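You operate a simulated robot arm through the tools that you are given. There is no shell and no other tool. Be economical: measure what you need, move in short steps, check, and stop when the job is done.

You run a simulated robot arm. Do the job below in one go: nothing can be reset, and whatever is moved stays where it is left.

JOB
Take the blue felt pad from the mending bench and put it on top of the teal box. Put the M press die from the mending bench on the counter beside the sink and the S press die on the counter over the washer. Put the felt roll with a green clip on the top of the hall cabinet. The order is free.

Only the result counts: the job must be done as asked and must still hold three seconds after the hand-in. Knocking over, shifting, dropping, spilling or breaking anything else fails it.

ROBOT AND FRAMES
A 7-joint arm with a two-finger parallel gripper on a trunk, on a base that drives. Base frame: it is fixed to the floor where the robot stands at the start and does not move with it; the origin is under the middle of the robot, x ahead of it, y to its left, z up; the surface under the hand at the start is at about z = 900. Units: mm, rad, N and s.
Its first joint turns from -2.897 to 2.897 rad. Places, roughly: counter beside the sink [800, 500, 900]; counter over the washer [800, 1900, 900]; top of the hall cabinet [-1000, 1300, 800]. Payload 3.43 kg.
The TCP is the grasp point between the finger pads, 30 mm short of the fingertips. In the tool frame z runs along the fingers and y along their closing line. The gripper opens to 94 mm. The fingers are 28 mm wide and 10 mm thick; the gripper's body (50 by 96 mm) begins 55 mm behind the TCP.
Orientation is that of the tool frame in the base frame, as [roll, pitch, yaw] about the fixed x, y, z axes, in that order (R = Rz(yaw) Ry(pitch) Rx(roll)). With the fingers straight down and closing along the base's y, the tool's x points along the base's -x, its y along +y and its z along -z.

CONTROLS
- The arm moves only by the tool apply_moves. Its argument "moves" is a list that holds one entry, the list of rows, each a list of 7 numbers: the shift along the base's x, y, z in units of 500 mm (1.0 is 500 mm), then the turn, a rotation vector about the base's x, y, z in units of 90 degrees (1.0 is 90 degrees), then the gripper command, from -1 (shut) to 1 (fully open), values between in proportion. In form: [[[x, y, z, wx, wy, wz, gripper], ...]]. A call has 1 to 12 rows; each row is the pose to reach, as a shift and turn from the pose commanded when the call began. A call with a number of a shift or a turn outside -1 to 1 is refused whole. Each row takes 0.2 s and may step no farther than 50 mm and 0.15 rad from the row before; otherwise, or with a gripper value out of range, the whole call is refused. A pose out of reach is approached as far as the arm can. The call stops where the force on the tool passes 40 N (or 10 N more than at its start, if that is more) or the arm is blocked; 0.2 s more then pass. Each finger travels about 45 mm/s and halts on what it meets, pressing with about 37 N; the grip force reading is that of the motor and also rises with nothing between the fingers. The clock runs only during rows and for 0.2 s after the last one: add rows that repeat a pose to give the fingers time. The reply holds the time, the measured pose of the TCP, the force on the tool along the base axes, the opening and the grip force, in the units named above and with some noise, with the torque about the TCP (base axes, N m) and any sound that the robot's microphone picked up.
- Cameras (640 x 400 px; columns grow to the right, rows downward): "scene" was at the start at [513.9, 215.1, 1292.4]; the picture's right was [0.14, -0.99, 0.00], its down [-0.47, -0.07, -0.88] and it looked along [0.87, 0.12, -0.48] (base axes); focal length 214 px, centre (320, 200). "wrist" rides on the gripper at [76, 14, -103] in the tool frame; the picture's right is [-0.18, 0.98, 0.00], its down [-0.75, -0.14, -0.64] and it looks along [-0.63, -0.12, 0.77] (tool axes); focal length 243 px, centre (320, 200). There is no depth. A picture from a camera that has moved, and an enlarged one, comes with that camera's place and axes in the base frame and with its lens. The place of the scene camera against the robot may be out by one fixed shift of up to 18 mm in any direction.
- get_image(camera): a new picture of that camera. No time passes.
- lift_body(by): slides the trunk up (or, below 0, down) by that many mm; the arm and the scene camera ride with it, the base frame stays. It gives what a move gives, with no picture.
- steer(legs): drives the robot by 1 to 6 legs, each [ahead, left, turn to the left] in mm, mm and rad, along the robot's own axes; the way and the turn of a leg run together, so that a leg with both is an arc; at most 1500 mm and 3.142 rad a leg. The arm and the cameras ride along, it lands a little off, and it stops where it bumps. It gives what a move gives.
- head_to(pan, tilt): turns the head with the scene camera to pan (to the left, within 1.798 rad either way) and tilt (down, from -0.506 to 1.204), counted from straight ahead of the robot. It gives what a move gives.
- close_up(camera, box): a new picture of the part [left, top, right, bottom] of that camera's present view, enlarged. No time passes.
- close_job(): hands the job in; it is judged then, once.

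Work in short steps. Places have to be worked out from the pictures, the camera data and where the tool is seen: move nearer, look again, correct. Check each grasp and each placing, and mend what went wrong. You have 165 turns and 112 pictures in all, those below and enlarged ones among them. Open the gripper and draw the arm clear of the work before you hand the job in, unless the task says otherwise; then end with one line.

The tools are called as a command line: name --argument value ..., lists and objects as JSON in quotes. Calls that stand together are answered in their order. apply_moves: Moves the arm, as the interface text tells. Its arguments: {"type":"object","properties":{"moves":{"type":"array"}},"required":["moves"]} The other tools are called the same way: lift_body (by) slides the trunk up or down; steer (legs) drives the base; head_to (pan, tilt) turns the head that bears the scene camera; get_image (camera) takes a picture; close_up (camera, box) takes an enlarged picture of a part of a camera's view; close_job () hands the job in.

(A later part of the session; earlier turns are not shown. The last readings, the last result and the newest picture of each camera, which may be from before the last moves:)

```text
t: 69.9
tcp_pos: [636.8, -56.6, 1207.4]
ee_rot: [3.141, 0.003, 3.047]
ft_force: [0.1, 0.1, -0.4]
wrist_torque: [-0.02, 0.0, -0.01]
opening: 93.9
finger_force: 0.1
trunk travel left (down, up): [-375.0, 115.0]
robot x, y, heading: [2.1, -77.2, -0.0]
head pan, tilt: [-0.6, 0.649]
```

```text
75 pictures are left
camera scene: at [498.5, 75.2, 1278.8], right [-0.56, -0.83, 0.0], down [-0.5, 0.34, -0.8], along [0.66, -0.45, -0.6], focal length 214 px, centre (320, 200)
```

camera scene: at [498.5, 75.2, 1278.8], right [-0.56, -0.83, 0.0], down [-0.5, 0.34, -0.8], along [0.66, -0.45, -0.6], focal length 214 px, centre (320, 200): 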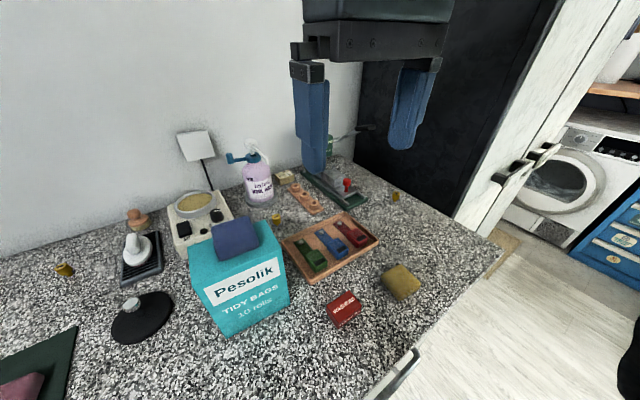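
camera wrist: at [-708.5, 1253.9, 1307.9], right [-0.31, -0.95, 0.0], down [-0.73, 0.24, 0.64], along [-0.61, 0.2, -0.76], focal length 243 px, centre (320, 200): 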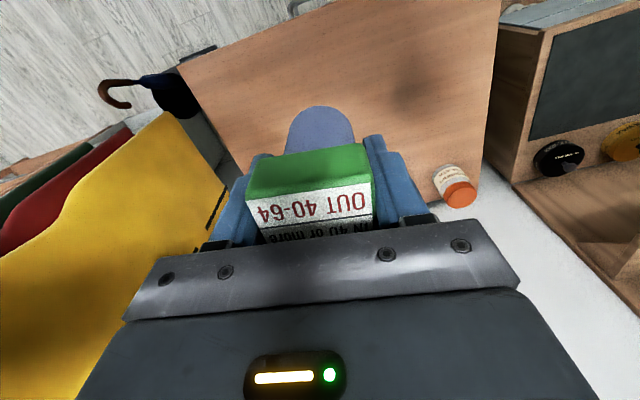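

Robot at (2,-78). For the M die (≈(781,-370)) I approach leaning back from wall and press handle: first yaw −31° and move near.

apply_moves --moves '[[[0.021, -0.075, 0, 0, 0, -0.06, 1], [0.042, -0.15, 0, 0, 0, -0.12, 1], [0.063, -0.225, 0, 0, 0, -0.18, 0.6], [0.084, -0.3, -0.03, 0, 0, -0.24, 0.2], [0.105, -0.375, -0.07, 0, 0, -0.3, 0], [0.126, -0.446, -0.114, 0, 0, -0.35, 0]]]'

apply_moves --moves '[[[0, 0, 0, -0.05, -0.067, 0, 0], [0, 0, 0, -0.1, -0.133, 0, 0], [0, 0, 0, -0.15, -0.2, 0, 0], [0, 0, 0, -0.2, -0.267, 0, 0]]]'

get_image --camera "wrist"

get_image --camera "scene"

```text
t: 71.3
tcp_pos: [698.9, -279.5, 1151.2]
ee_rot: [3.14, 0.002, 2.495]
ft_force: [0.3, 0.1, -0.3]
wrist_torque: [-0.03, 0.0, -0.02]
opening: 46.9
finger_force: 0.1
trunk travel left (down, up): [-375.0, 115.0]
robot x, y, heading: [0.7, -78.6, -0.002]
head pan, tilt: [-0.6, 0.649]
```

```text
t: 72.3
tcp_pos: [699.7, -281.3, 1150.1]
ee_rot: [3.138, 0.53, 2.494]
ft_force: [0.8, -0.1, -0.1]
wrist_torque: [-0.04, 0.02, 0.01]
opening: 47.1
finger_force: 0.1
trunk travel left (down, up): [-375.0, 115.0]
robot x, y, heading: [-0.2, -76.4, 0.006]
head pan, tilt: [-0.6, 0.649]
```

```text
74 pictures are left
camera wrist: at [615.6, -198.8, 1199.7], right [0.72, 0.69, 0.1], down [0.18, -0.31, 0.93], along [0.67, -0.65, -0.34], focal length 243 px, centre (320, 200)
```

wrist: 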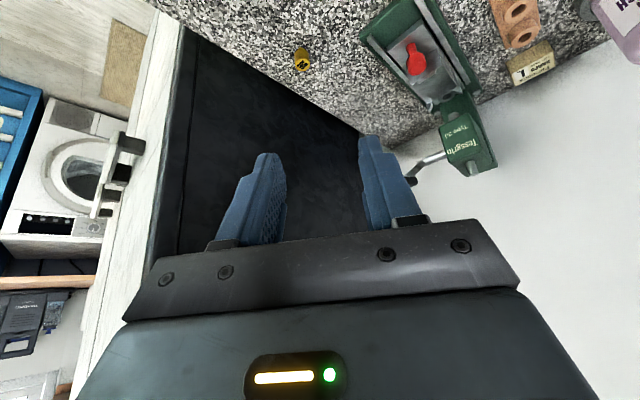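

```text
73 pictures are left
camera scene: at [498.6, 75.0, 1278.8], right [-0.57, -0.82, 0.0], down [-0.5, 0.34, -0.8], along [0.66, -0.45, -0.6], focal length 214 px, centre (320, 200)
```

scene: 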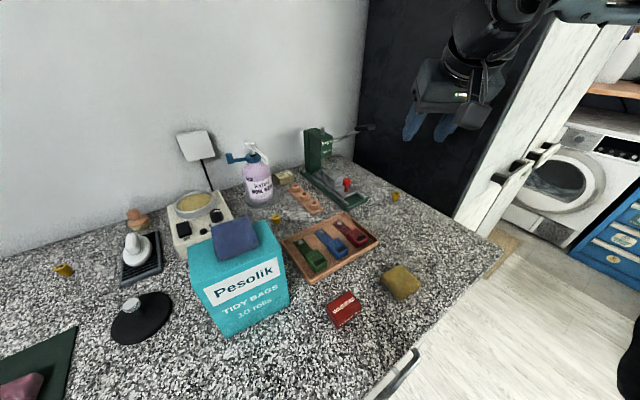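

M die again at (780,-368). I zoom in to see its shape.

close_up --camera "wrist" --box '[270, 35, 334, 80]'

close_up --camera "scene" --box '[376, 180, 416, 208]'

```text
8.89 times, centred on (302, 58) of wrist
camera zoom: at [615.6, -198.8, 1199.7], right [0.72, 0.69, 0.1], down [0.18, -0.31, 0.93], along [0.67, -0.65, -0.34], focal length 2157 px, centre (480, 1467)
```

zoom: 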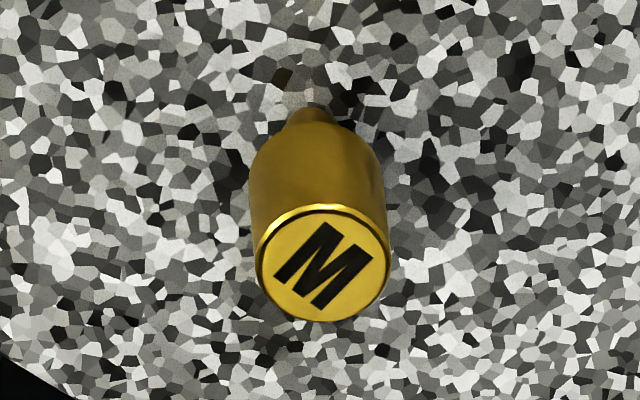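

```text
14.29 times, centred on (396, 194) of scene
camera zoom: at [498.6, 75.0, 1278.8], right [-0.57, -0.82, 0.0], down [-0.5, 0.34, -0.8], along [0.66, -0.45, -0.6], focal length 3064 px, centre (-766, 286)
```

zoom: 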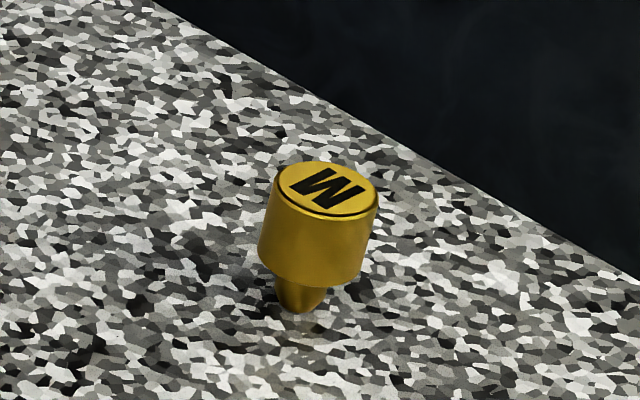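

Die axis at ≈(777,-364), top z≈930, head Ø≈20 on a thin pin. I move to a pre-grasp 80 mm back along the tool axis.

apply_moves --moves '[[[0.019, -0.027, -0.07, 0, 0, 0, 0], [0.038, -0.054, -0.145, 0, 0, 0, 0], [0.057, -0.08, -0.22, 0, 0, 0, 0], [0.076, -0.107, -0.29, 0, 0, 0, 0]]]'

get_image --camera "wrist"

close_up --camera "scene" --box '[340, 80, 500, 220]'

```text
t: 73.3
tcp_pos: [738.2, -331.7, 1005.1]
ee_rot: [3.139, 0.528, 2.496]
ft_force: [1.0, 0.4, 0.0]
wrist_torque: [-0.02, -0.02, 0.03]
opening: 47.1
finger_force: 0.1
trunk travel left (down, up): [-375.0, 115.0]
robot x, y, heading: [4.7, -75.9, 0.001]
head pan, tilt: [-0.6, 0.649]
```

```text
70 pictures are left
camera wrist: at [653.7, -251.2, 1053.5], right [0.72, 0.69, 0.1], down [0.18, -0.31, 0.93], along [0.67, -0.65, -0.34], focal length 243 px, centre (320, 200)
```

wrist: 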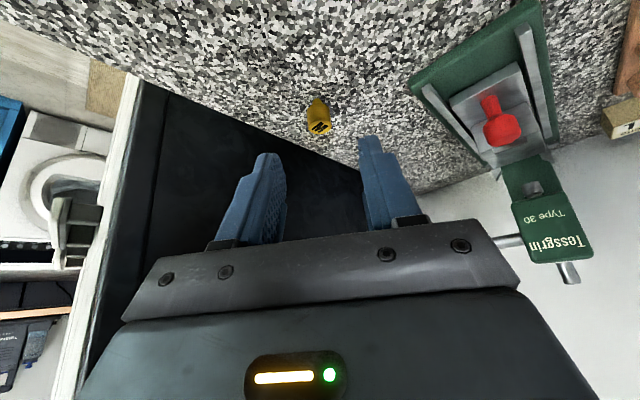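

```text
2.86 times, centred on (420, 150) of scene
camera zoom: at [498.3, 75.2, 1279.0], right [-0.57, -0.82, 0.0], down [-0.5, 0.34, -0.8], along [0.66, -0.45, -0.6], focal length 613 px, centre (34, 343)
```

zoom: 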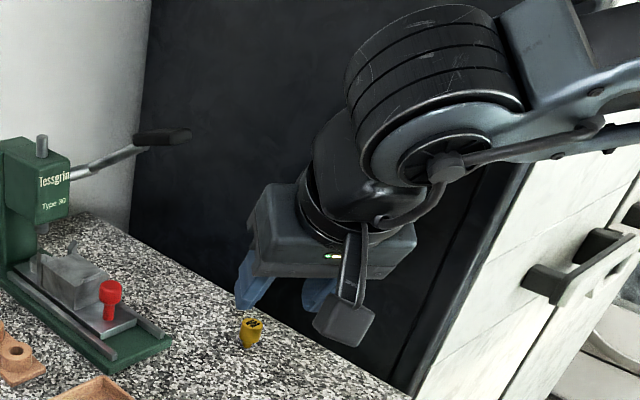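

Aligned; die confirmed at (777,-364). I advance along the tool axis and close gently.

apply_moves --moves '[[[0.021, -0.018, -0.046, 0, 0, 0, 0], [0.042, -0.036, -0.093, 0, 0, 0, 0], [0.063, -0.054, -0.139, 0, 0, 0, 0]]]'

get_image --camera "wrist"

```text
t: 74.1
tcp_pos: [770.0, -359.2, 934.3]
ee_rot: [3.139, 0.528, 2.496]
ft_force: [-1.0, 0.5, 0.2]
wrist_torque: [-0.02, 0.0, 0.0]
opening: 47.0
finger_force: 0.0
trunk travel left (down, up): [-375.0, 115.0]
robot x, y, heading: [5.5, -76.8, 0.001]
head pan, tilt: [-0.6, 0.649]
```

```text
68 pictures are left
camera wrist: at [686.9, -278.4, 984.2], right [0.72, 0.69, 0.1], down [0.18, -0.31, 0.93], along [0.67, -0.65, -0.34], focal length 243 px, centre (320, 200)
```

wrist: 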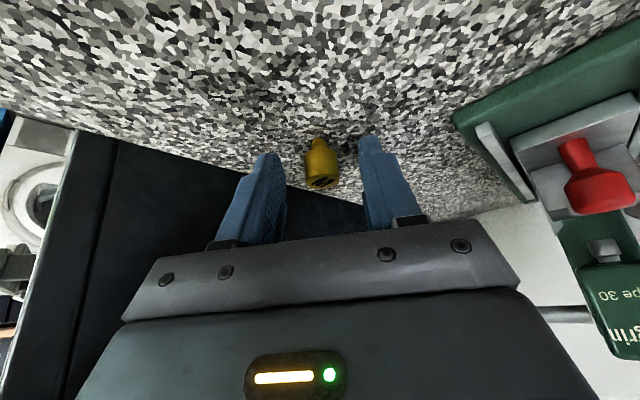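

Die is centred between the fingers near the tips. I close.

apply_moves --moves '[[[0, 0, 0, 0, 0, 0, -0.3], [0, 0, 0, 0, 0, 0, -0.5], [0, 0, 0, 0, 0, 0, -0.8], [0, 0, 0, 0, 0, 0, -1], [0, 0, 0, 0, 0, 0, -1]]]'

get_image --camera "wrist"

```text
t: 75.3
tcp_pos: [771.5, -359.0, 936.4]
ee_rot: [3.14, 0.527, 2.496]
ft_force: [-0.1, -0.8, 0.6]
wrist_torque: [-0.01, -0.03, 0.0]
opening: 18.6
finger_force: 37.1
trunk travel left (down, up): [-375.0, 115.0]
robot x, y, heading: [-0.1, -78.3, 0.003]
head pan, tilt: [-0.6, 0.649]
```

```text
67 pictures are left
camera wrist: at [686.8, -278.2, 984.4], right [0.72, 0.69, 0.09], down [0.18, -0.31, 0.93], along [0.67, -0.65, -0.34], focal length 243 px, centre (320, 200)
```

wrist: 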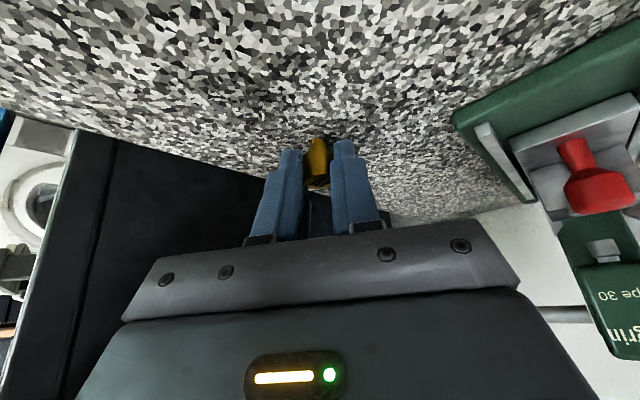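

Gripped (18.6 mm). I lift straight and back away from the wall, to z≈1200.

apply_moves --moves '[[[0, 0, 0.05, 0, 0, 0, -1], [-0.04, 0.03, 0.13, 0, 0, 0, -1], [-0.08, 0.06, 0.21, 0, 0, 0, -1], [-0.12, 0.09, 0.29, 0, 0, 0, -1], [-0.15, 0.15, 0.36, 0, 0, 0, -1], [-0.17, 0.2, 0.44, 0, 0, 0, -1], [-0.19, 0.25, 0.52, 0, 0, 0, -1], [-0.2, 0.31, 0.53, 0, 0, 0, -1]]]'

get_image --camera "wrist"

```text
t: 76.7
tcp_pos: [690.5, -241.9, 1103.7]
ee_rot: [2.993, 0.403, 2.443]
ft_force: [-0.2, -1.1, -1.3]
wrist_torque: [0.03, 0.04, -0.05]
opening: 18.4
finger_force: 37.1
trunk travel left (down, up): [-375.0, 115.0]
robot x, y, heading: [1.5, -78.0, 0.004]
head pan, tilt: [-0.6, 0.649]
stopped in row 6: the arm was blocked; the commanded pose is now the measured one
```

```text
66 pictures are left
camera wrist: at [605.6, -172.4, 1166.3], right [0.71, 0.67, 0.21], down [0.2, -0.47, 0.86], along [0.67, -0.57, -0.47], focal length 243 px, centre (320, 200)
```

wrist: 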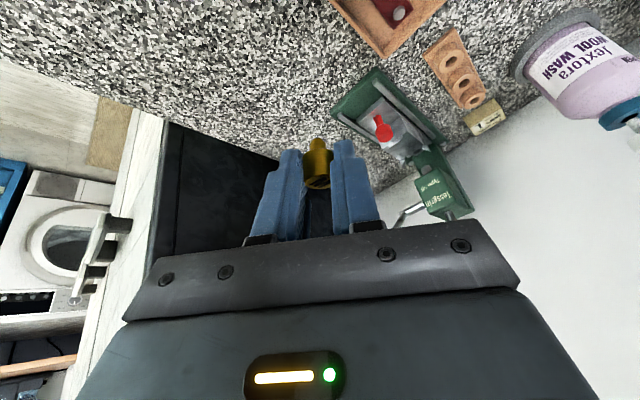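

The arm reached a joint limit in the leaned posture (nothing touched). I turn the tool back to vertical first.

apply_moves --moves '[[[0, 0, 0, 0.022, 0.064, 0, -1], [0, 0, 0, 0.045, 0.128, 0, -1], [0, 0, 0, 0.067, 0.192, 0, -1], [0, 0, 0, 0.089, 0.257, 0, -1]]]'

```text
t: 77.7
tcp_pos: [689.9, -242.3, 1103.8]
ee_rot: [-3.139, 0.004, 2.477]
ft_force: [0.1, -0.2, -0.9]
wrist_torque: [-0.01, -0.01, 0.0]
opening: 18.2
finger_force: 36.7
trunk travel left (down, up): [-375.0, 115.0]
robot x, y, heading: [5.0, -78.1, -0.003]
head pan, tilt: [-0.6, 0.649]
```

Tool vertical now. I raise, swing to centre ahead of the robot and yaw back.

apply_moves --moves '[[[0, 0, 0.09, 0, 0, 0.05, -1], [0, 0.02, 0.18, 0, 0, 0.1, -1], [-0.02, 0.09, 0.2, 0, 0, 0.15, -1], [-0.04, 0.16, 0.2, 0, 0, 0.2, -1], [-0.06, 0.23, 0.2, 0, 0, 0.26, -1], [-0.08, 0.3, 0.2, 0, 0, 0.32, -1], [-0.1, 0.35, 0.2, 0, 0, 0.38, -1], [-0.1, 0.35, 0.2, 0, 0, 0.42, -1]]]'

steer --legs '[[-100, 0, 0], [0, 560, 0], [100, 0, 0]]'

head_to --pan 0.1 --tilt 0.6

get_image --camera "scene"

get_image --camera "wrist"

```text
t: 79.5
tcp_pos: [639.7, -65.3, 1204.0]
ee_rot: [3.141, 0.001, 3.134]
ft_force: [-0.6, 0.0, -1.2]
wrist_torque: [-0.02, 0.01, -0.01]
opening: 18.2
finger_force: 36.6
trunk travel left (down, up): [-375.0, 115.0]
robot x, y, heading: [2.9, -77.5, -0.001]
head pan, tilt: [-0.6, 0.649]
```

```text
t: 80.7
tcp_pos: [554.9, -58.9, 1203.9]
ee_rot: [3.141, 0.003, 3.138]
ft_force: [-0.5, -0.7, -0.6]
wrist_torque: [0.01, -0.03, 0.0]
opening: 18.4
finger_force: 36.6
trunk travel left (down, up): [-375.0, 115.0]
robot x, y, heading: [-82.2, -75.8, 0.011]
head pan, tilt: [-0.6, 0.649]
stopped in leg 1: the robot was blocked; the commanded pose is now the measured one
```

```text
t: 81.7
tcp_pos: [555.3, -60.7, 1204.3]
ee_rot: [-3.141, 0.0, 3.141]
ft_force: [0.3, 0.1, -0.8]
wrist_torque: [-0.02, 0.0, -0.01]
opening: 18.2
finger_force: 36.9
trunk travel left (down, up): [-375.0, 115.0]
robot x, y, heading: [-82.4, -76.2, 0.005]
head pan, tilt: [0.099, 0.6]
```

```text
65 pictures are left
camera scene: at [429.3, 137.8, 1283.1], right [0.1, -0.99, 0.0], down [-0.56, -0.06, -0.82], along [0.82, 0.09, -0.57], focal length 214 px, centre (320, 200)
```

scene: 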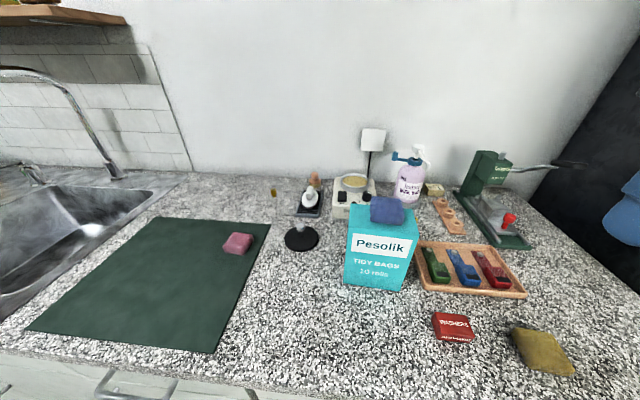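

```text
64 pictures are left
camera wrist: at [479.8, -45.7, 1305.3], right [0.19, 0.98, 0.0], down [0.75, -0.14, 0.64], along [0.63, -0.12, -0.77], focal length 243 px, centre (320, 200)
```

wrist: 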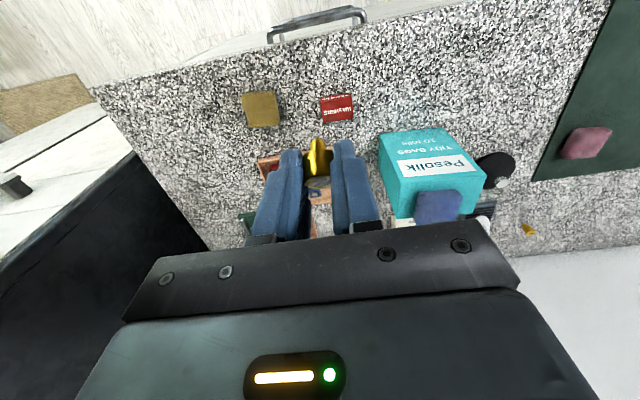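

The base was blocked backing up; I look to the right/behind to see what touches.

head_to --pan -1.79 --tilt 0.5

get_image --camera "scene"

head_to --pan 1.79 --tilt 0.7

get_image --camera "scene"

```text
t: 83.6
tcp_pos: [555.7, -59.9, 1204.7]
ee_rot: [-3.141, 0.002, 3.14]
ft_force: [0.1, -0.4, 0.0]
wrist_torque: [0.02, -0.01, 0.0]
opening: 18.4
finger_force: 36.7
trunk travel left (down, up): [-375.0, 115.0]
robot x, y, heading: [-83.3, -72.9, 0.007]
head pan, tilt: [-1.791, 0.499]
```

```text
63 pictures are left
camera scene: at [322.1, 39.7, 1292.2], right [-0.98, 0.21, 0.0], down [0.1, 0.47, -0.88], along [-0.19, -0.86, -0.48], focal length 214 px, centre (320, 200)
```

scene: 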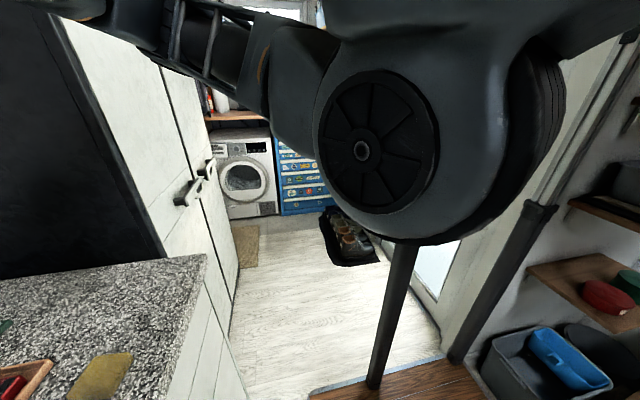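

```text
t: 86.6
tcp_pos: [556.2, -59.8, 1205.6]
ee_rot: [3.141, 0.002, 3.139]
ft_force: [-0.6, -0.6, -1.1]
wrist_torque: [-0.01, -0.03, 0.0]
opening: 18.3
finger_force: 37.0
trunk travel left (down, up): [-375.0, 115.0]
robot x, y, heading: [-82.3, -77.3, 0.005]
head pan, tilt: [1.791, 0.7]
```

```text
62 pictures are left
camera scene: at [322.4, 211.5, 1274.5], right [0.97, 0.22, 0.0], down [0.14, -0.63, -0.77], along [-0.17, 0.75, -0.64], focal length 214 px, centre (320, 200)
```

scene: 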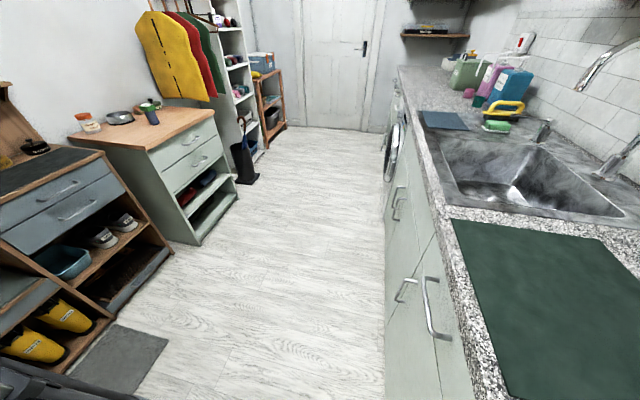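

Nothing visibly disturbed; the rear likely just touched furniture behind. I move left in a short leg to get away from it, no more backing.

steer --legs '[[10, 0, 0], [0, 150, 0]]'

head_to --pan -1.79 --tilt 0.6

get_image --camera "scene"

```text
t: 88.3
tcp_pos: [564.6, 86.6, 1203.8]
ee_rot: [3.141, 0.002, 3.135]
ft_force: [0.0, -1.3, 0.7]
wrist_torque: [-0.02, -0.02, 0.01]
opening: 18.3
finger_force: 36.8
trunk travel left (down, up): [-375.0, 115.0]
robot x, y, heading: [-74.0, 76.7, 0.003]
head pan, tilt: [1.791, 0.7]
```

```text
t: 91.3
tcp_pos: [563.7, 87.8, 1204.5]
ee_rot: [-3.141, 0.003, 3.136]
ft_force: [0.2, -0.4, -0.3]
wrist_torque: [0.0, 0.02, 0.03]
opening: 18.6
finger_force: 36.8
trunk travel left (down, up): [-375.0, 115.0]
robot x, y, heading: [-73.8, 70.1, -0.002]
head pan, tilt: [-1.791, 0.6]
```

```text
61 pictures are left
camera scene: at [332.6, 190.5, 1283.1], right [-0.98, 0.22, 0.0], down [0.12, 0.55, -0.83], along [-0.18, -0.81, -0.56], focal length 214 px, centre (320, 200)
```

scene: 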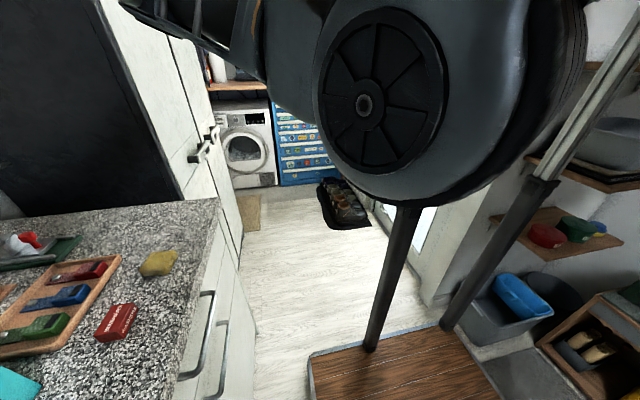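

The wooden deck and posts are part of the robot; surroundings look intact. I continue left to y≈480, then forward.

steer --legs '[[0, 410, 0], [85, 0, 0]]'

head_to --pan 0.1 --tilt 0.7

get_image --camera "wrist"

get_image --camera "scene"

```text
t: 94.5
tcp_pos: [647.1, 506.8, 1205.0]
ee_rot: [-3.14, 0.0, -3.141]
ft_force: [-0.1, -0.1, -0.4]
wrist_torque: [-0.05, 0.01, -0.02]
opening: 18.5
finger_force: 37.1
trunk travel left (down, up): [-375.0, 115.0]
robot x, y, heading: [11.4, 489.8, 0.012]
head pan, tilt: [-1.791, 0.6]
```

```text
t: 96.4
tcp_pos: [647.4, 506.2, 1204.7]
ee_rot: [3.14, 0.002, -3.141]
ft_force: [0.0, -0.2, -0.6]
wrist_torque: [-0.02, 0.02, 0.03]
opening: 18.3
finger_force: 36.9
trunk travel left (down, up): [-375.0, 115.0]
robot x, y, heading: [6.7, 488.3, 0.004]
head pan, tilt: [0.099, 0.7]
```

```text
60 pictures are left
camera wrist: at [572.4, 520.6, 1305.3], right [0.18, 0.98, 0.0], down [0.75, -0.14, 0.64], along [0.63, -0.12, -0.77], focal length 243 px, centre (320, 200)
```

wrist: 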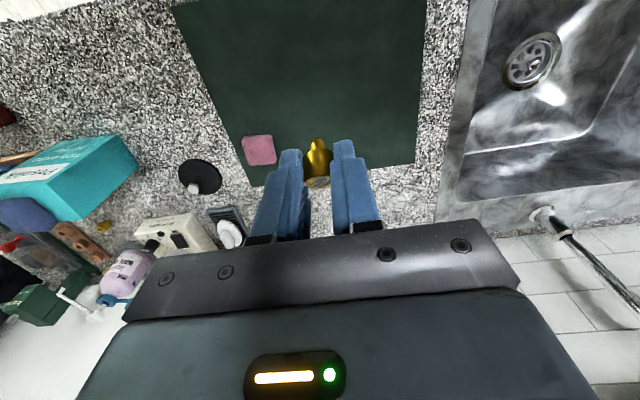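

```text
59 pictures are left
camera scene: at [518.0, 703.8, 1274.5], right [0.11, -0.99, 0.0], down [-0.64, -0.07, -0.76], along [0.76, 0.08, -0.64], focal length 214 px, centre (320, 200)
```

scene: 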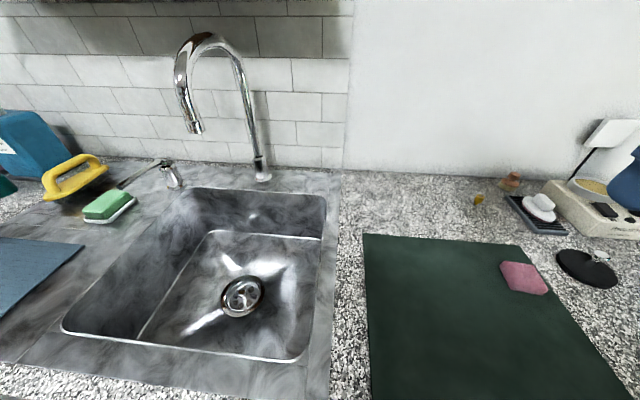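

Mat's rear edge is at x≈848; I'll stand the die on bare counter at (905,530). I move to (840,530,1050) and lean the tool back to the grasp tilt.

apply_moves --moves '[[[0.064, 0.008, -0.05, 0, 0, 0, -1], [0.129, 0.016, -0.1, 0, 0, 0, -1], [0.193, 0.024, -0.155, 0, 0, 0, -1], [0.257, 0.032, -0.207, 0, 0, 0, -1], [0.322, 0.04, -0.258, 0, 0, 0, -1], [0.386, 0.048, -0.31, 0, 0, 0, -1], [0.386, 0.048, -0.31, 0, -0.085, 0, -1], [0.386, 0.048, -0.31, 0, -0.17, 0, -1], [0.386, 0.048, -0.31, 0, -0.255, 0, -1], [0.386, 0.048, -0.31, 0, -0.3355, 0, -1]]]'

get_image --camera "wrist"

```text
t: 98.6
tcp_pos: [841.2, 530.9, 1048.9]
ee_rot: [-3.141, 0.531, -3.141]
ft_force: [0.0, -0.5, -0.5]
wrist_torque: [-0.02, 0.01, -0.03]
opening: 18.4
finger_force: 37.3
trunk travel left (down, up): [-375.0, 115.0]
robot x, y, heading: [9.4, 488.4, 0.007]
head pan, tilt: [0.099, 0.7]
```

```text
58 pictures are left
camera wrist: at [724.2, 544.2, 1098.3], right [0.16, 0.98, 0.09], down [0.32, -0.14, 0.94], along [0.93, -0.12, -0.34], focal length 243 px, centre (320, 200)
```

wrist: 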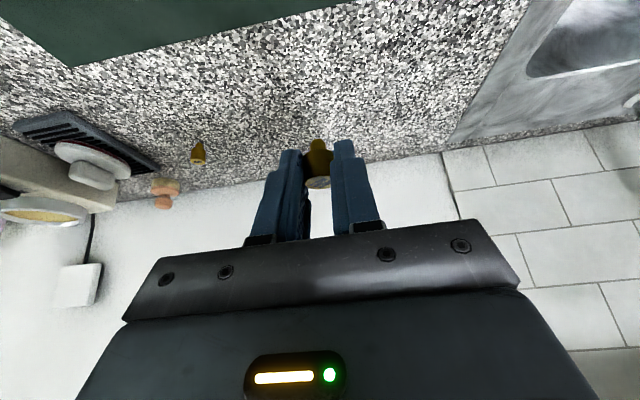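

Clear spot ahead. I go down to TCP (896,531,937).

apply_moves --moves '[[[0.037, 0, -0.07, 0, 0, 0, -1], [0.074, 0, -0.14, 0, 0, 0, -1], [0.11, 0, -0.2, 0, 0, 0, -1], [0.11, 0, -0.218, 0, 0, 0, -1], [0.11, 0, -0.223, 0, 0, 0, -1]]]'

close_up --camera "scene" --box '[320, 120, 480, 250]'

close_up --camera "wrist" --box '[240, 100, 400, 240]'

```text
t: 99.8
tcp_pos: [895.9, 531.1, 937.2]
ee_rot: [-3.141, 0.529, 3.141]
ft_force: [-0.9, 1.2, -0.4]
wrist_torque: [0.01, 0.03, 0.03]
opening: 18.4
finger_force: 36.6
trunk travel left (down, up): [-375.0, 115.0]
robot x, y, heading: [10.7, 489.1, 0.007]
head pan, tilt: [0.099, 0.7]
```

```text
3.08 times, centred on (400, 185) of scene
camera zoom: at [518.0, 703.8, 1274.5], right [0.11, -0.99, 0.0], down [-0.64, -0.07, -0.76], along [0.76, 0.08, -0.64], focal length 660 px, centre (74, 246)
```

zoom: 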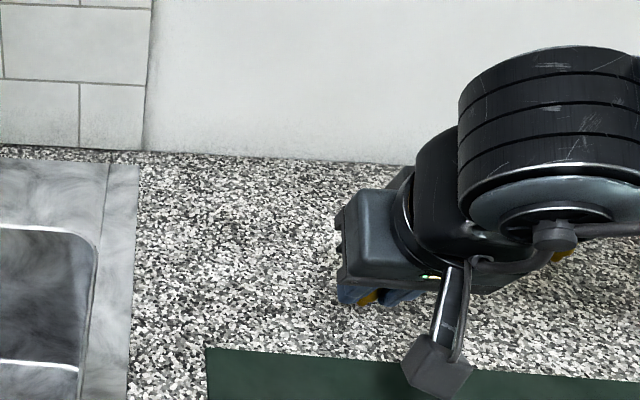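

```text
2.86 times, centred on (320, 170) of wrist
camera zoom: at [779.3, 545.2, 986.3], right [0.16, 0.98, 0.09], down [0.33, -0.14, 0.93], along [0.93, -0.12, -0.34], focal length 693 px, centre (320, 286)
```

zoom: 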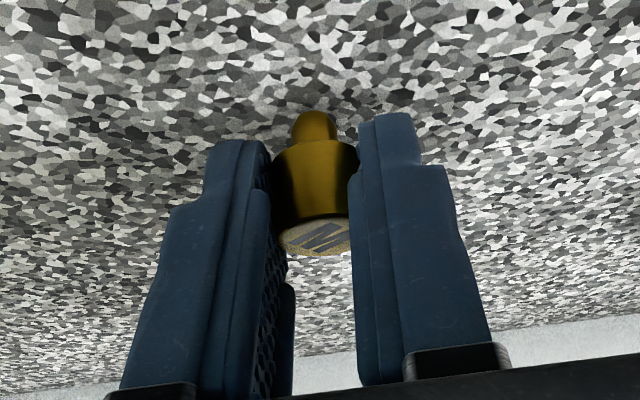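

Almost touching; I lower in 1 mm steps.

apply_moves --moves '[[[0, 0, -0.002, 0, 0, 0, -1], [0, 0, -0.004, 0, 0, 0, -1], [0, 0, -0.004, 0, 0, 0, -1]]]'

```text
t: 100.6
tcp_pos: [895.7, 531.7, 935.8]
ee_rot: [-3.14, 0.532, -3.141]
ft_force: [-0.6, 0.6, -1.2]
wrist_torque: [-0.02, -0.04, 0.0]
opening: 18.3
finger_force: 37.2
trunk travel left (down, up): [-375.0, 115.0]
robot x, y, heading: [10.2, 491.7, 0.007]
head pan, tilt: [0.099, 0.7]
```

apply_moves --moves '[[[0, 0, -0.001, 0, 0, 0, -1], [0, 0, -0.002, 0, 0, 0, -1], [0, 0, -0.003, 0, 0, 0, -1], [0, 0, -0.003, 0, 0, 0, -1]]]'

```text
t: 101.6
tcp_pos: [895.7, 530.7, 935.8]
ee_rot: [3.141, 0.531, 3.142]
ft_force: [-3.5, 0.0, 6.5]
wrist_torque: [0.02, 0.06, -0.01]
opening: 18.5
finger_force: 37.2
trunk travel left (down, up): [-375.0, 115.0]
robot x, y, heading: [12.8, 491.7, 0.001]
head pan, tilt: [0.099, 0.7]
```

Contact (6.5 N). I ease by 0.5 mm and open slowly to ~45 mm.

apply_moves --moves '[[[0, 0, 0.001, 0, 0, 0, -0.6], [0, 0, 0.001, 0, 0, 0, -0.5], [0, 0, 0.001, 0, 0, 0, -0.4], [0, 0, 0.001, 0, 0, 0, -0.3], [0, 0, 0.001, 0, 0, 0, -0.2], [0, 0, 0.001, 0, 0, 0, -0.1], [0, 0, 0.001, 0, 0, 0, 0]]]'

close_up --camera "wrist" --box '[240, 100, 400, 240]'

```text
t: 103.2
tcp_pos: [896.7, 531.0, 934.4]
ee_rot: [3.141, 0.53, 3.141]
ft_force: [0.4, 0.8, -0.3]
wrist_torque: [-0.01, 0.03, 0.0]
opening: 47.2
finger_force: 0.0
trunk travel left (down, up): [-375.0, 115.0]
robot x, y, heading: [14.2, 489.3, 0.013]
head pan, tilt: [0.099, 0.7]
```

```text
2.86 times, centred on (320, 170) of wrist
camera zoom: at [779.4, 544.9, 983.7], right [0.16, 0.98, 0.09], down [0.33, -0.14, 0.93], along [0.93, -0.12, -0.34], focal length 693 px, centre (320, 286)
```

zoom: 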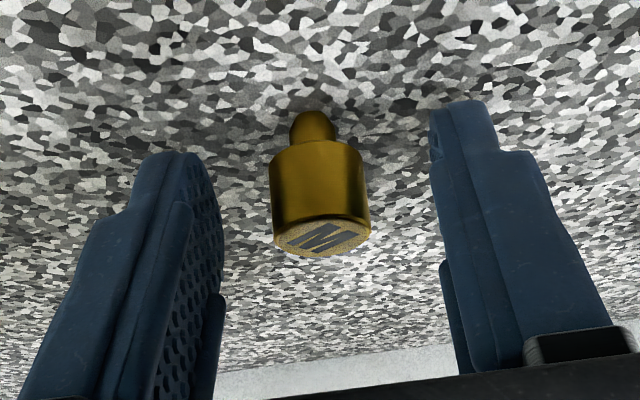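

The M die stands upright on the counter. I back off along the tool axis and move to the pre-grasp for the S die near (984,353).

apply_moves --moves '[[[-0.05, 0, 0.084, 0, 0, 0, 0], [-0.1, 0, 0.172, 0, 0, 0, 0], [-0.06, -0.089, 0.174, 0, 0, 0, 0], [-0.02, -0.178, 0.174, 0, 0, 0, 0], [0.02, -0.267, 0.174, 0, 0, 0, 0], [0.056, -0.354, 0.174, 0, 0, 0, 0]]]'

get_image --camera "wrist"

close_up --camera "scene" --box '[320, 120, 560, 270]'

```text
refused: row 2 steps farther than a row can; nothing moved
```

```text
54 pictures are left
camera wrist: at [779.4, 544.9, 983.7], right [0.16, 0.98, 0.09], down [0.33, -0.14, 0.93], along [0.93, -0.12, -0.34], focal length 243 px, centre (320, 200)
```

wrist: 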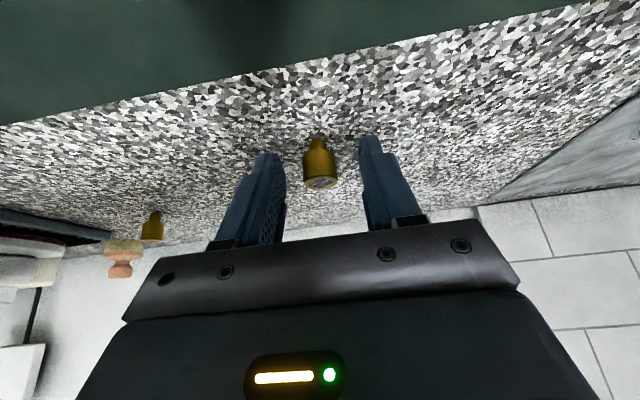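

```text
2.67 times, centred on (440, 195) of scene
camera zoom: at [518.0, 703.8, 1274.5], right [0.11, -0.99, 0.0], down [-0.64, -0.07, -0.76], along [0.76, 0.08, -0.64], focal length 572 px, centre (0, 213)
```

zoom: 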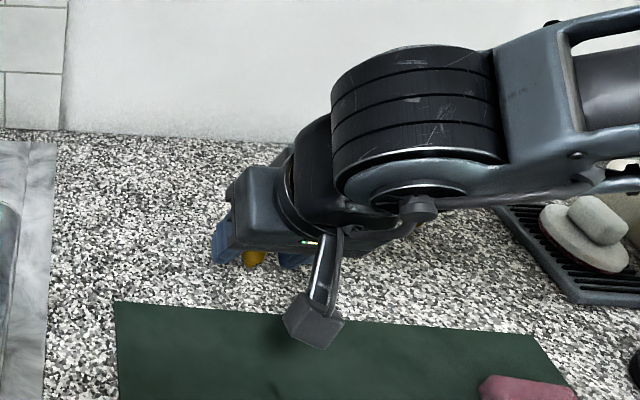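

One row was slightly too long; I resend with shorter steps.

apply_moves --moves '[[[-0.045, 0, 0.078, 0, 0, 0, 0], [-0.09, 0, 0.156, 0, 0, 0, 0], [-0.1, 0, 0.174, 0, 0, 0, 0], [-0.06, -0.085, 0.174, 0, 0, 0, 0], [-0.025, -0.17, 0.174, 0, 0, 0, 0], [0.015, -0.255, 0.174, 0, 0, 0, 0], [0.05, -0.34, 0.174, 0, 0, 0, 0], [0.056, -0.354, 0.174, 0, 0, 0, 0]]]'

get_image --camera "wrist"

get_image --camera "scene"

```text
t: 105.0
tcp_pos: [922.9, 351.2, 1020.4]
ee_rot: [-3.141, 0.533, 3.142]
ft_force: [-0.3, -0.6, 0.4]
wrist_torque: [-0.01, 0.01, 0.0]
opening: 47.2
finger_force: 0.0
trunk travel left (down, up): [-375.0, 115.0]
robot x, y, heading: [11.1, 492.4, 0.005]
head pan, tilt: [0.099, 0.7]
```

```text
52 pictures are left
camera wrist: at [807.9, 365.2, 1068.7], right [0.16, 0.98, 0.09], down [0.33, -0.14, 0.93], along [0.93, -0.12, -0.34], focal length 243 px, centre (320, 200)
```

wrist: 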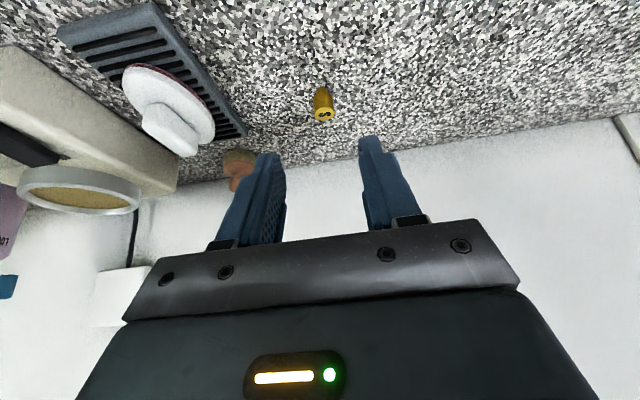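

```text
51 pictures are left
camera scene: at [518.1, 703.8, 1274.5], right [0.11, -0.99, 0.0], down [-0.64, -0.07, -0.76], along [0.76, 0.08, -0.64], focal length 214 px, centre (320, 200)
```

scene: 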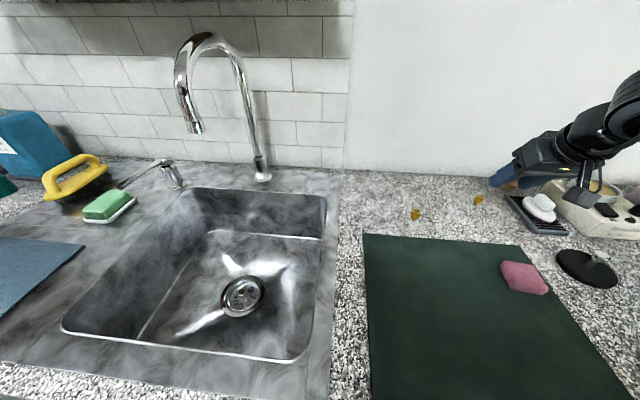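

I zoom in on the S die for its size and place.

close_up --camera "wrist" --box '[290, 75, 360, 135]'

```text
6.67 times, centred on (325, 105) of wrist
camera zoom: at [807.9, 365.2, 1068.7], right [0.16, 0.98, 0.09], down [0.33, -0.14, 0.93], along [0.93, -0.12, -0.34], focal length 1618 px, centre (287, 833)
```

zoom: 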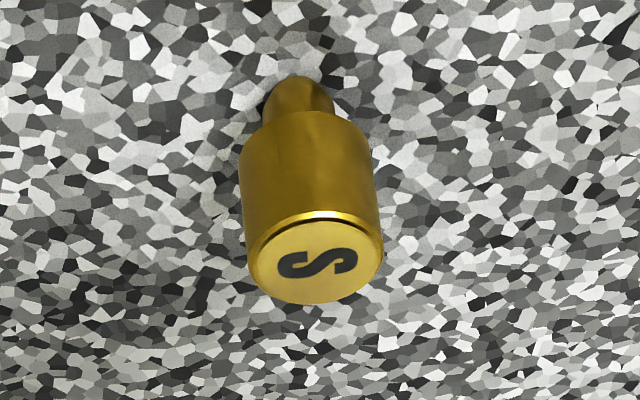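

Die axis at ≈(978,354), same size as M. I advance to TCP (969,354,936).

apply_moves --moves '[[[0.03, 0.001, -0.055, 0, 0, 0, 0], [0.06, 0.003, -0.11, 0, 0, 0, 0], [0.09, 0.004, -0.169, 0, 0, 0, 0]]]'

close_up --camera "wrist" --box '[240, 100, 400, 240]'

```text
t: 105.8
tcp_pos: [969.9, 354.8, 937.0]
ee_rot: [-3.141, 0.532, -3.141]
ft_force: [-0.4, 0.5, 0.0]
wrist_torque: [-0.02, -0.01, 0.0]
opening: 47.2
finger_force: 0.0
trunk travel left (down, up): [-375.0, 115.0]
robot x, y, heading: [9.3, 488.7, 0.005]
head pan, tilt: [0.099, 0.7]
```

```text
2.86 times, centred on (320, 170) of wrist
camera zoom: at [853.4, 368.9, 986.0], right [0.16, 0.98, 0.09], down [0.33, -0.14, 0.94], along [0.93, -0.12, -0.34], focal length 693 px, centre (320, 286)
```

zoom: 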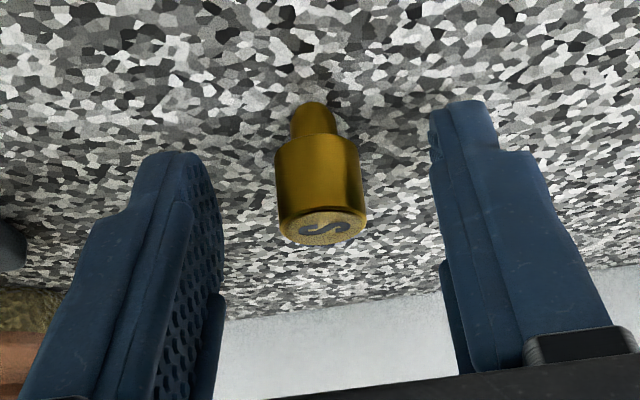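

Same relative picture as with M. I close on it, then lift a bit.

apply_moves --moves '[[[0, 0, 0, 0, 0, 0, -0.3], [0, 0, 0, 0, 0, 0, -0.5], [0, 0, 0, 0, 0, 0, -0.8], [0, 0, 0, 0, 0, 0, -1], [0, 0, 0, 0, 0, 0, -1]]]'

apply_moves --moves '[[[0, 0, 0.04, 0, 0, 0, -1], [-0.04, 0, 0.11, 0, 0, 0, -1], [-0.08, 0, 0.18, 0, 0, 0, -1], [-0.12, 0, 0.24, 0, 0, 0, -1]]]'

get_image --camera "wrist"

```text
t: 107.0
tcp_pos: [968.8, 355.2, 936.9]
ee_rot: [-3.141, 0.528, -3.141]
ft_force: [-0.2, -0.7, -0.5]
wrist_torque: [0.01, -0.02, 0.01]
opening: 16.5
finger_force: 36.8
trunk travel left (down, up): [-375.0, 115.0]
robot x, y, heading: [10.9, 492.4, 0.005]
head pan, tilt: [0.099, 0.7]
```

```text
t: 108.0
tcp_pos: [908.7, 357.8, 1055.5]
ee_rot: [-3.141, 0.529, -3.141]
ft_force: [0.5, 0.6, -0.3]
wrist_torque: [-0.04, 0.0, 0.0]
opening: 16.5
finger_force: 37.2
trunk travel left (down, up): [-375.0, 115.0]
robot x, y, heading: [13.5, 489.7, 0.01]
head pan, tilt: [0.099, 0.7]
```

```text
48 pictures are left
camera wrist: at [791.7, 371.5, 1104.4], right [0.16, 0.98, 0.09], down [0.33, -0.14, 0.93], along [0.93, -0.12, -0.34], focal length 243 px, centre (320, 200)
```

wrist: 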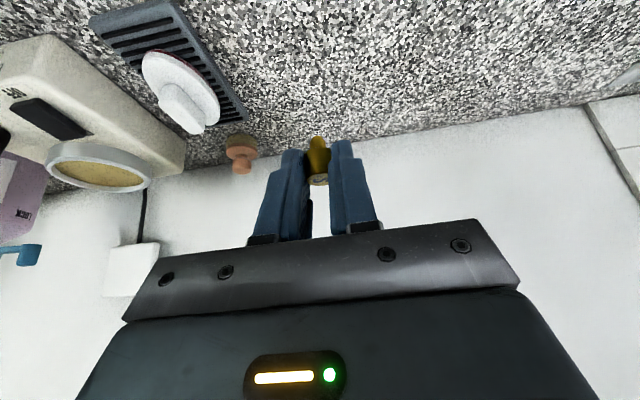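

S die held. I straighten the tool and retract to the centre at z≈1205.

apply_moves --moves '[[[0, 0, 0.02, 0, 0.085, 0, -1], [0, 0, 0.04, 0, 0.17, 0, -1], [0, 0, 0.06, 0, 0.255, 0, -1], [-0.03, 0.02, 0.11, 0, 0.3355, 0, -1], [-0.1, 0.05, 0.16, 0, 0.3355, 0, -1], [-0.17, 0.09, 0.21, 0, 0.3355, 0, -1], [-0.24, 0.13, 0.26, 0, 0.3355, 0, -1], [-0.31, 0.17, 0.3, 0, 0.3355, 0, -1], [-0.39, 0.2, 0.3, 0, 0.3355, 0, -1], [-0.47, 0.23, 0.3, 0, 0.3355, 0, -1], [-0.52, 0.26, 0.3, 0, 0.3355, 0, -1]]]'

```text
t: 110.4
tcp_pos: [648.3, 481.9, 1208.5]
ee_rot: [-3.14, 0.002, 3.14]
ft_force: [0.4, -0.2, -1.1]
wrist_torque: [0.0, -0.01, -0.02]
opening: 16.6
finger_force: 36.9
trunk travel left (down, up): [-375.0, 115.0]
robot x, y, heading: [9.0, 488.8, 0.006]
head pan, tilt: [0.099, 0.7]
```

Now drive back 100 and left toward the washer counter.

steer --legs '[[-100, 0, 0], [0, 1380, 0]]'

head_to --pan 0.1 --tilt 0.65

get_image --camera "scene"

get_image --camera "wrist"

```text
t: 118.0
tcp_pos: [523.7, 1868.1, 1207.6]
ee_rot: [3.141, 0.004, -3.118]
ft_force: [-0.3, 0.4, -1.1]
wrist_torque: [-0.01, 0.04, -0.01]
opening: 16.6
finger_force: 36.9
trunk travel left (down, up): [-375.0, 115.0]
robot x, y, heading: [-111.0, 1855.1, 0.027]
head pan, tilt: [0.099, 0.7]
```

```text
t: 118.6
tcp_pos: [524.0, 1867.6, 1206.9]
ee_rot: [-3.139, 0.001, -3.12]
ft_force: [0.4, -0.7, 0.4]
wrist_torque: [-0.02, 0.03, -0.02]
opening: 16.2
finger_force: 36.5
trunk travel left (down, up): [-375.0, 115.0]
robot x, y, heading: [-114.9, 1857.0, 0.034]
head pan, tilt: [0.099, 0.649]
```

```text
47 pictures are left
camera scene: at [389.0, 2084.9, 1278.8], right [0.13, -0.99, 0.0], down [-0.6, -0.08, -0.8], along [0.79, 0.1, -0.6], focal length 214 px, centre (320, 200)
```

scene: 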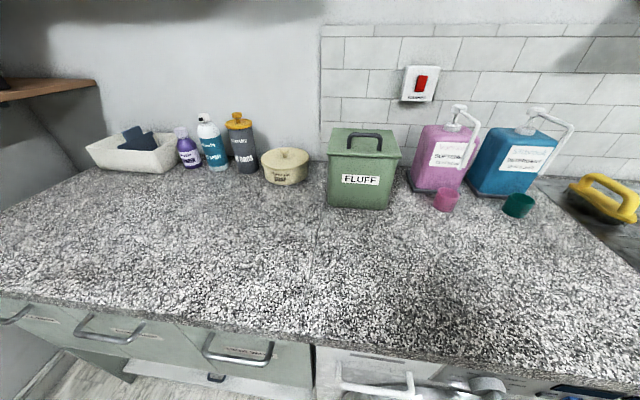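

```text
46 pictures are left
camera wrist: at [447.9, 1879.0, 1308.8], right [0.16, 0.99, 0.0], down [0.76, -0.12, 0.64], along [0.64, -0.1, -0.77], focal length 243 px, centre (320, 200)
```

wrist: 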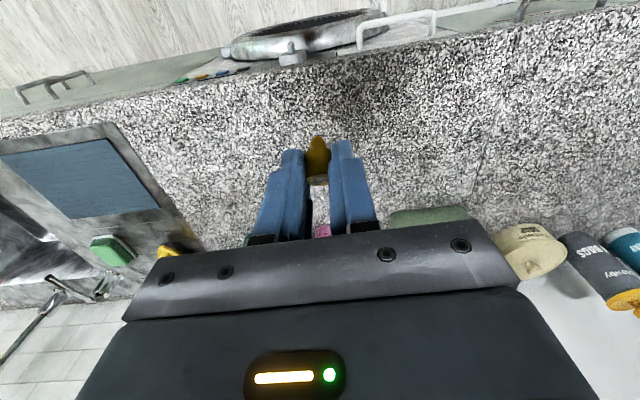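

The counter over the washer is empty near (770,1870). I drive ahead 80 mm and bring the hand to (705,1870,1050), then lean.

steer --legs '[[80, 0, -0.03]]'

apply_moves --moves '[[[0.05, 0, -0.07, 0, 0, 0, -1], [0.1, 0, -0.14, 0, 0, 0, -1], [0.15, 0, -0.21, 0, 0, 0, -1], [0.2, 0, -0.28, 0, 0, 0, -1], [0.2, 0, -0.31, 0, -0.085, 0, -1], [0.2, 0, -0.31, 0, -0.17, 0, -1], [0.2, 0, -0.31, 0, -0.255, 0, -1], [0.2, 0, -0.31, 0, -0.3355, 0, -1]]]'

get_image --camera "wrist"

```text
t: 119.7
tcp_pos: [604.7, 1847.4, 1207.8]
ee_rot: [-3.141, 0.001, 3.134]
ft_force: [-0.8, 0.1, 0.0]
wrist_torque: [0.01, -0.04, 0.02]
opening: 16.4
finger_force: 37.5
trunk travel left (down, up): [-375.0, 115.0]
robot x, y, heading: [-31.7, 1860.7, -0.002]
head pan, tilt: [0.099, 0.649]
```

```text
t: 121.5
tcp_pos: [704.7, 1848.1, 1051.7]
ee_rot: [3.136, 0.532, 3.13]
ft_force: [0.9, 0.5, -0.9]
wrist_torque: [0.0, 0.03, 0.01]
opening: 16.5
finger_force: 37.2
trunk travel left (down, up): [-375.0, 115.0]
robot x, y, heading: [-34.1, 1859.2, -0.0]
head pan, tilt: [0.099, 0.649]
```

```text
45 pictures are left
camera wrist: at [589.0, 1861.6, 1100.8], right [0.17, 0.98, 0.1], down [0.32, -0.15, 0.93], along [0.93, -0.12, -0.34], focal length 243 px, centre (320, 200)
```

wrist: 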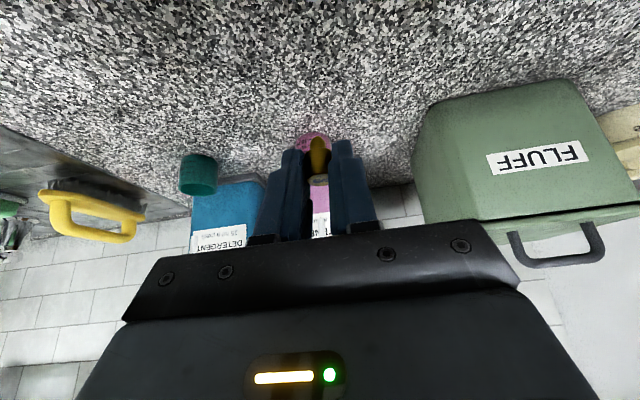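

Pink cup is ~100 mm behind my spot. I lower to TCP (735,1848,938).

apply_moves --moves '[[[0.03, 0.01, -0.08, 0, 0, 0, -1], [0.06, 0.02, -0.16, 0, 0, 0, -1], [0.06, 0.02, -0.21, 0, 0, 0, -1], [0.06, 0.02, -0.226, 0, 0, 0, -1]]]'

close_up --camera "wrist" --box '[240, 100, 400, 240]'

```text
t: 122.5
tcp_pos: [735.6, 1858.9, 940.6]
ee_rot: [3.137, 0.529, 3.132]
ft_force: [0.2, -0.8, -0.8]
wrist_torque: [-0.02, 0.02, 0.01]
opening: 16.3
finger_force: 36.5
trunk travel left (down, up): [-375.0, 115.0]
robot x, y, heading: [-28.9, 1855.7, -0.003]
head pan, tilt: [0.099, 0.649]
```

```text
2.86 times, centred on (320, 170) of wrist
camera zoom: at [617.9, 1872.9, 988.4], right [0.17, 0.98, 0.1], down [0.33, -0.15, 0.93], along [0.93, -0.12, -0.34], focal length 693 px, centre (320, 286)
```

zoom: 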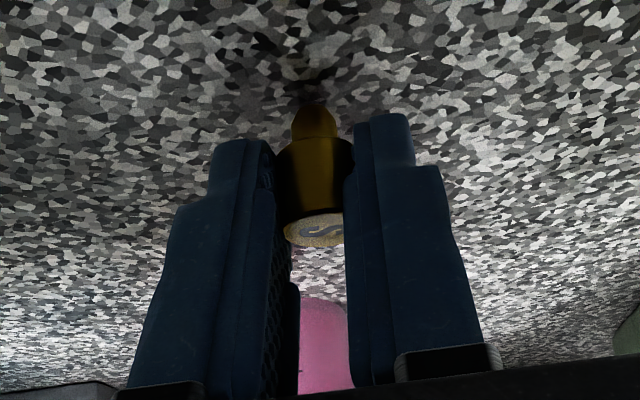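

Nearly down; 1 mm steps to contact.

apply_moves --moves '[[[0, 0, -0.002, 0, 0, 0, -1], [0, 0, -0.004, 0, 0, 0, -1], [0, 0, -0.004, 0, 0, 0, -1]]]'

apply_moves --moves '[[[0, 0, -0.001, 0, 0, 0, -1], [0, 0, -0.002, 0, 0, 0, -1], [0, 0, -0.002, 0, 0, 0, -1]]]'

```text
t: 123.3
tcp_pos: [734.2, 1856.4, 936.4]
ee_rot: [3.138, 0.53, 3.13]
ft_force: [-0.7, -0.5, 0.3]
wrist_torque: [-0.01, -0.02, 0.02]
opening: 16.3
finger_force: 37.2
trunk travel left (down, up): [-375.0, 115.0]
robot x, y, heading: [-33.8, 1859.2, -0.002]
head pan, tilt: [0.099, 0.649]
```

```text
t: 124.1
tcp_pos: [734.4, 1857.9, 938.1]
ee_rot: [3.136, 0.529, 3.131]
ft_force: [-2.8, -0.3, 9.2]
wrist_torque: [-0.03, 0.0, 0.0]
opening: 16.4
finger_force: 37.4
trunk travel left (down, up): [-375.0, 115.0]
robot x, y, heading: [-36.5, 1861.7, -0.006]
head pan, tilt: [0.099, 0.649]
```

Contact (9 N). I ease 0.5 mm and open slowly.

apply_moves --moves '[[[0, 0, 0.001, 0, 0, 0, -0.65], [0, 0, 0.001, 0, 0, 0, -0.55], [0, 0, 0.001, 0, 0, 0, -0.45], [0, 0, 0.001, 0, 0, 0, -0.35], [0, 0, 0.001, 0, 0, 0, -0.2], [0, 0, 0.001, 0, 0, 0, -0.1], [0, 0, 0.001, 0, 0, 0, 0]]]'

close_up --camera "wrist" --box '[240, 100, 400, 240]'

```text
t: 125.7
tcp_pos: [734.1, 1858.1, 937.0]
ee_rot: [3.137, 0.53, 3.133]
ft_force: [0.7, 0.0, 0.3]
wrist_torque: [0.01, -0.03, 0.0]
opening: 47.1
finger_force: 0.0
trunk travel left (down, up): [-375.0, 115.0]
robot x, y, heading: [-34.9, 1858.5, -0.009]
head pan, tilt: [0.099, 0.649]
```

```text
2.86 times, centred on (320, 170) of wrist
camera zoom: at [618.4, 1872.5, 985.4], right [0.17, 0.98, 0.1], down [0.33, -0.15, 0.93], along [0.93, -0.12, -0.34], focal length 693 px, centre (320, 286)
```

zoom: 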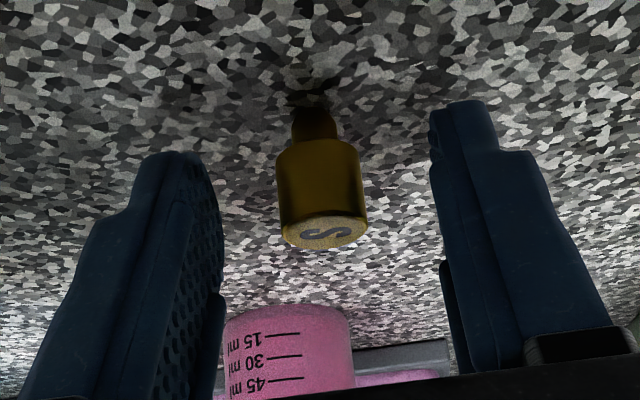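

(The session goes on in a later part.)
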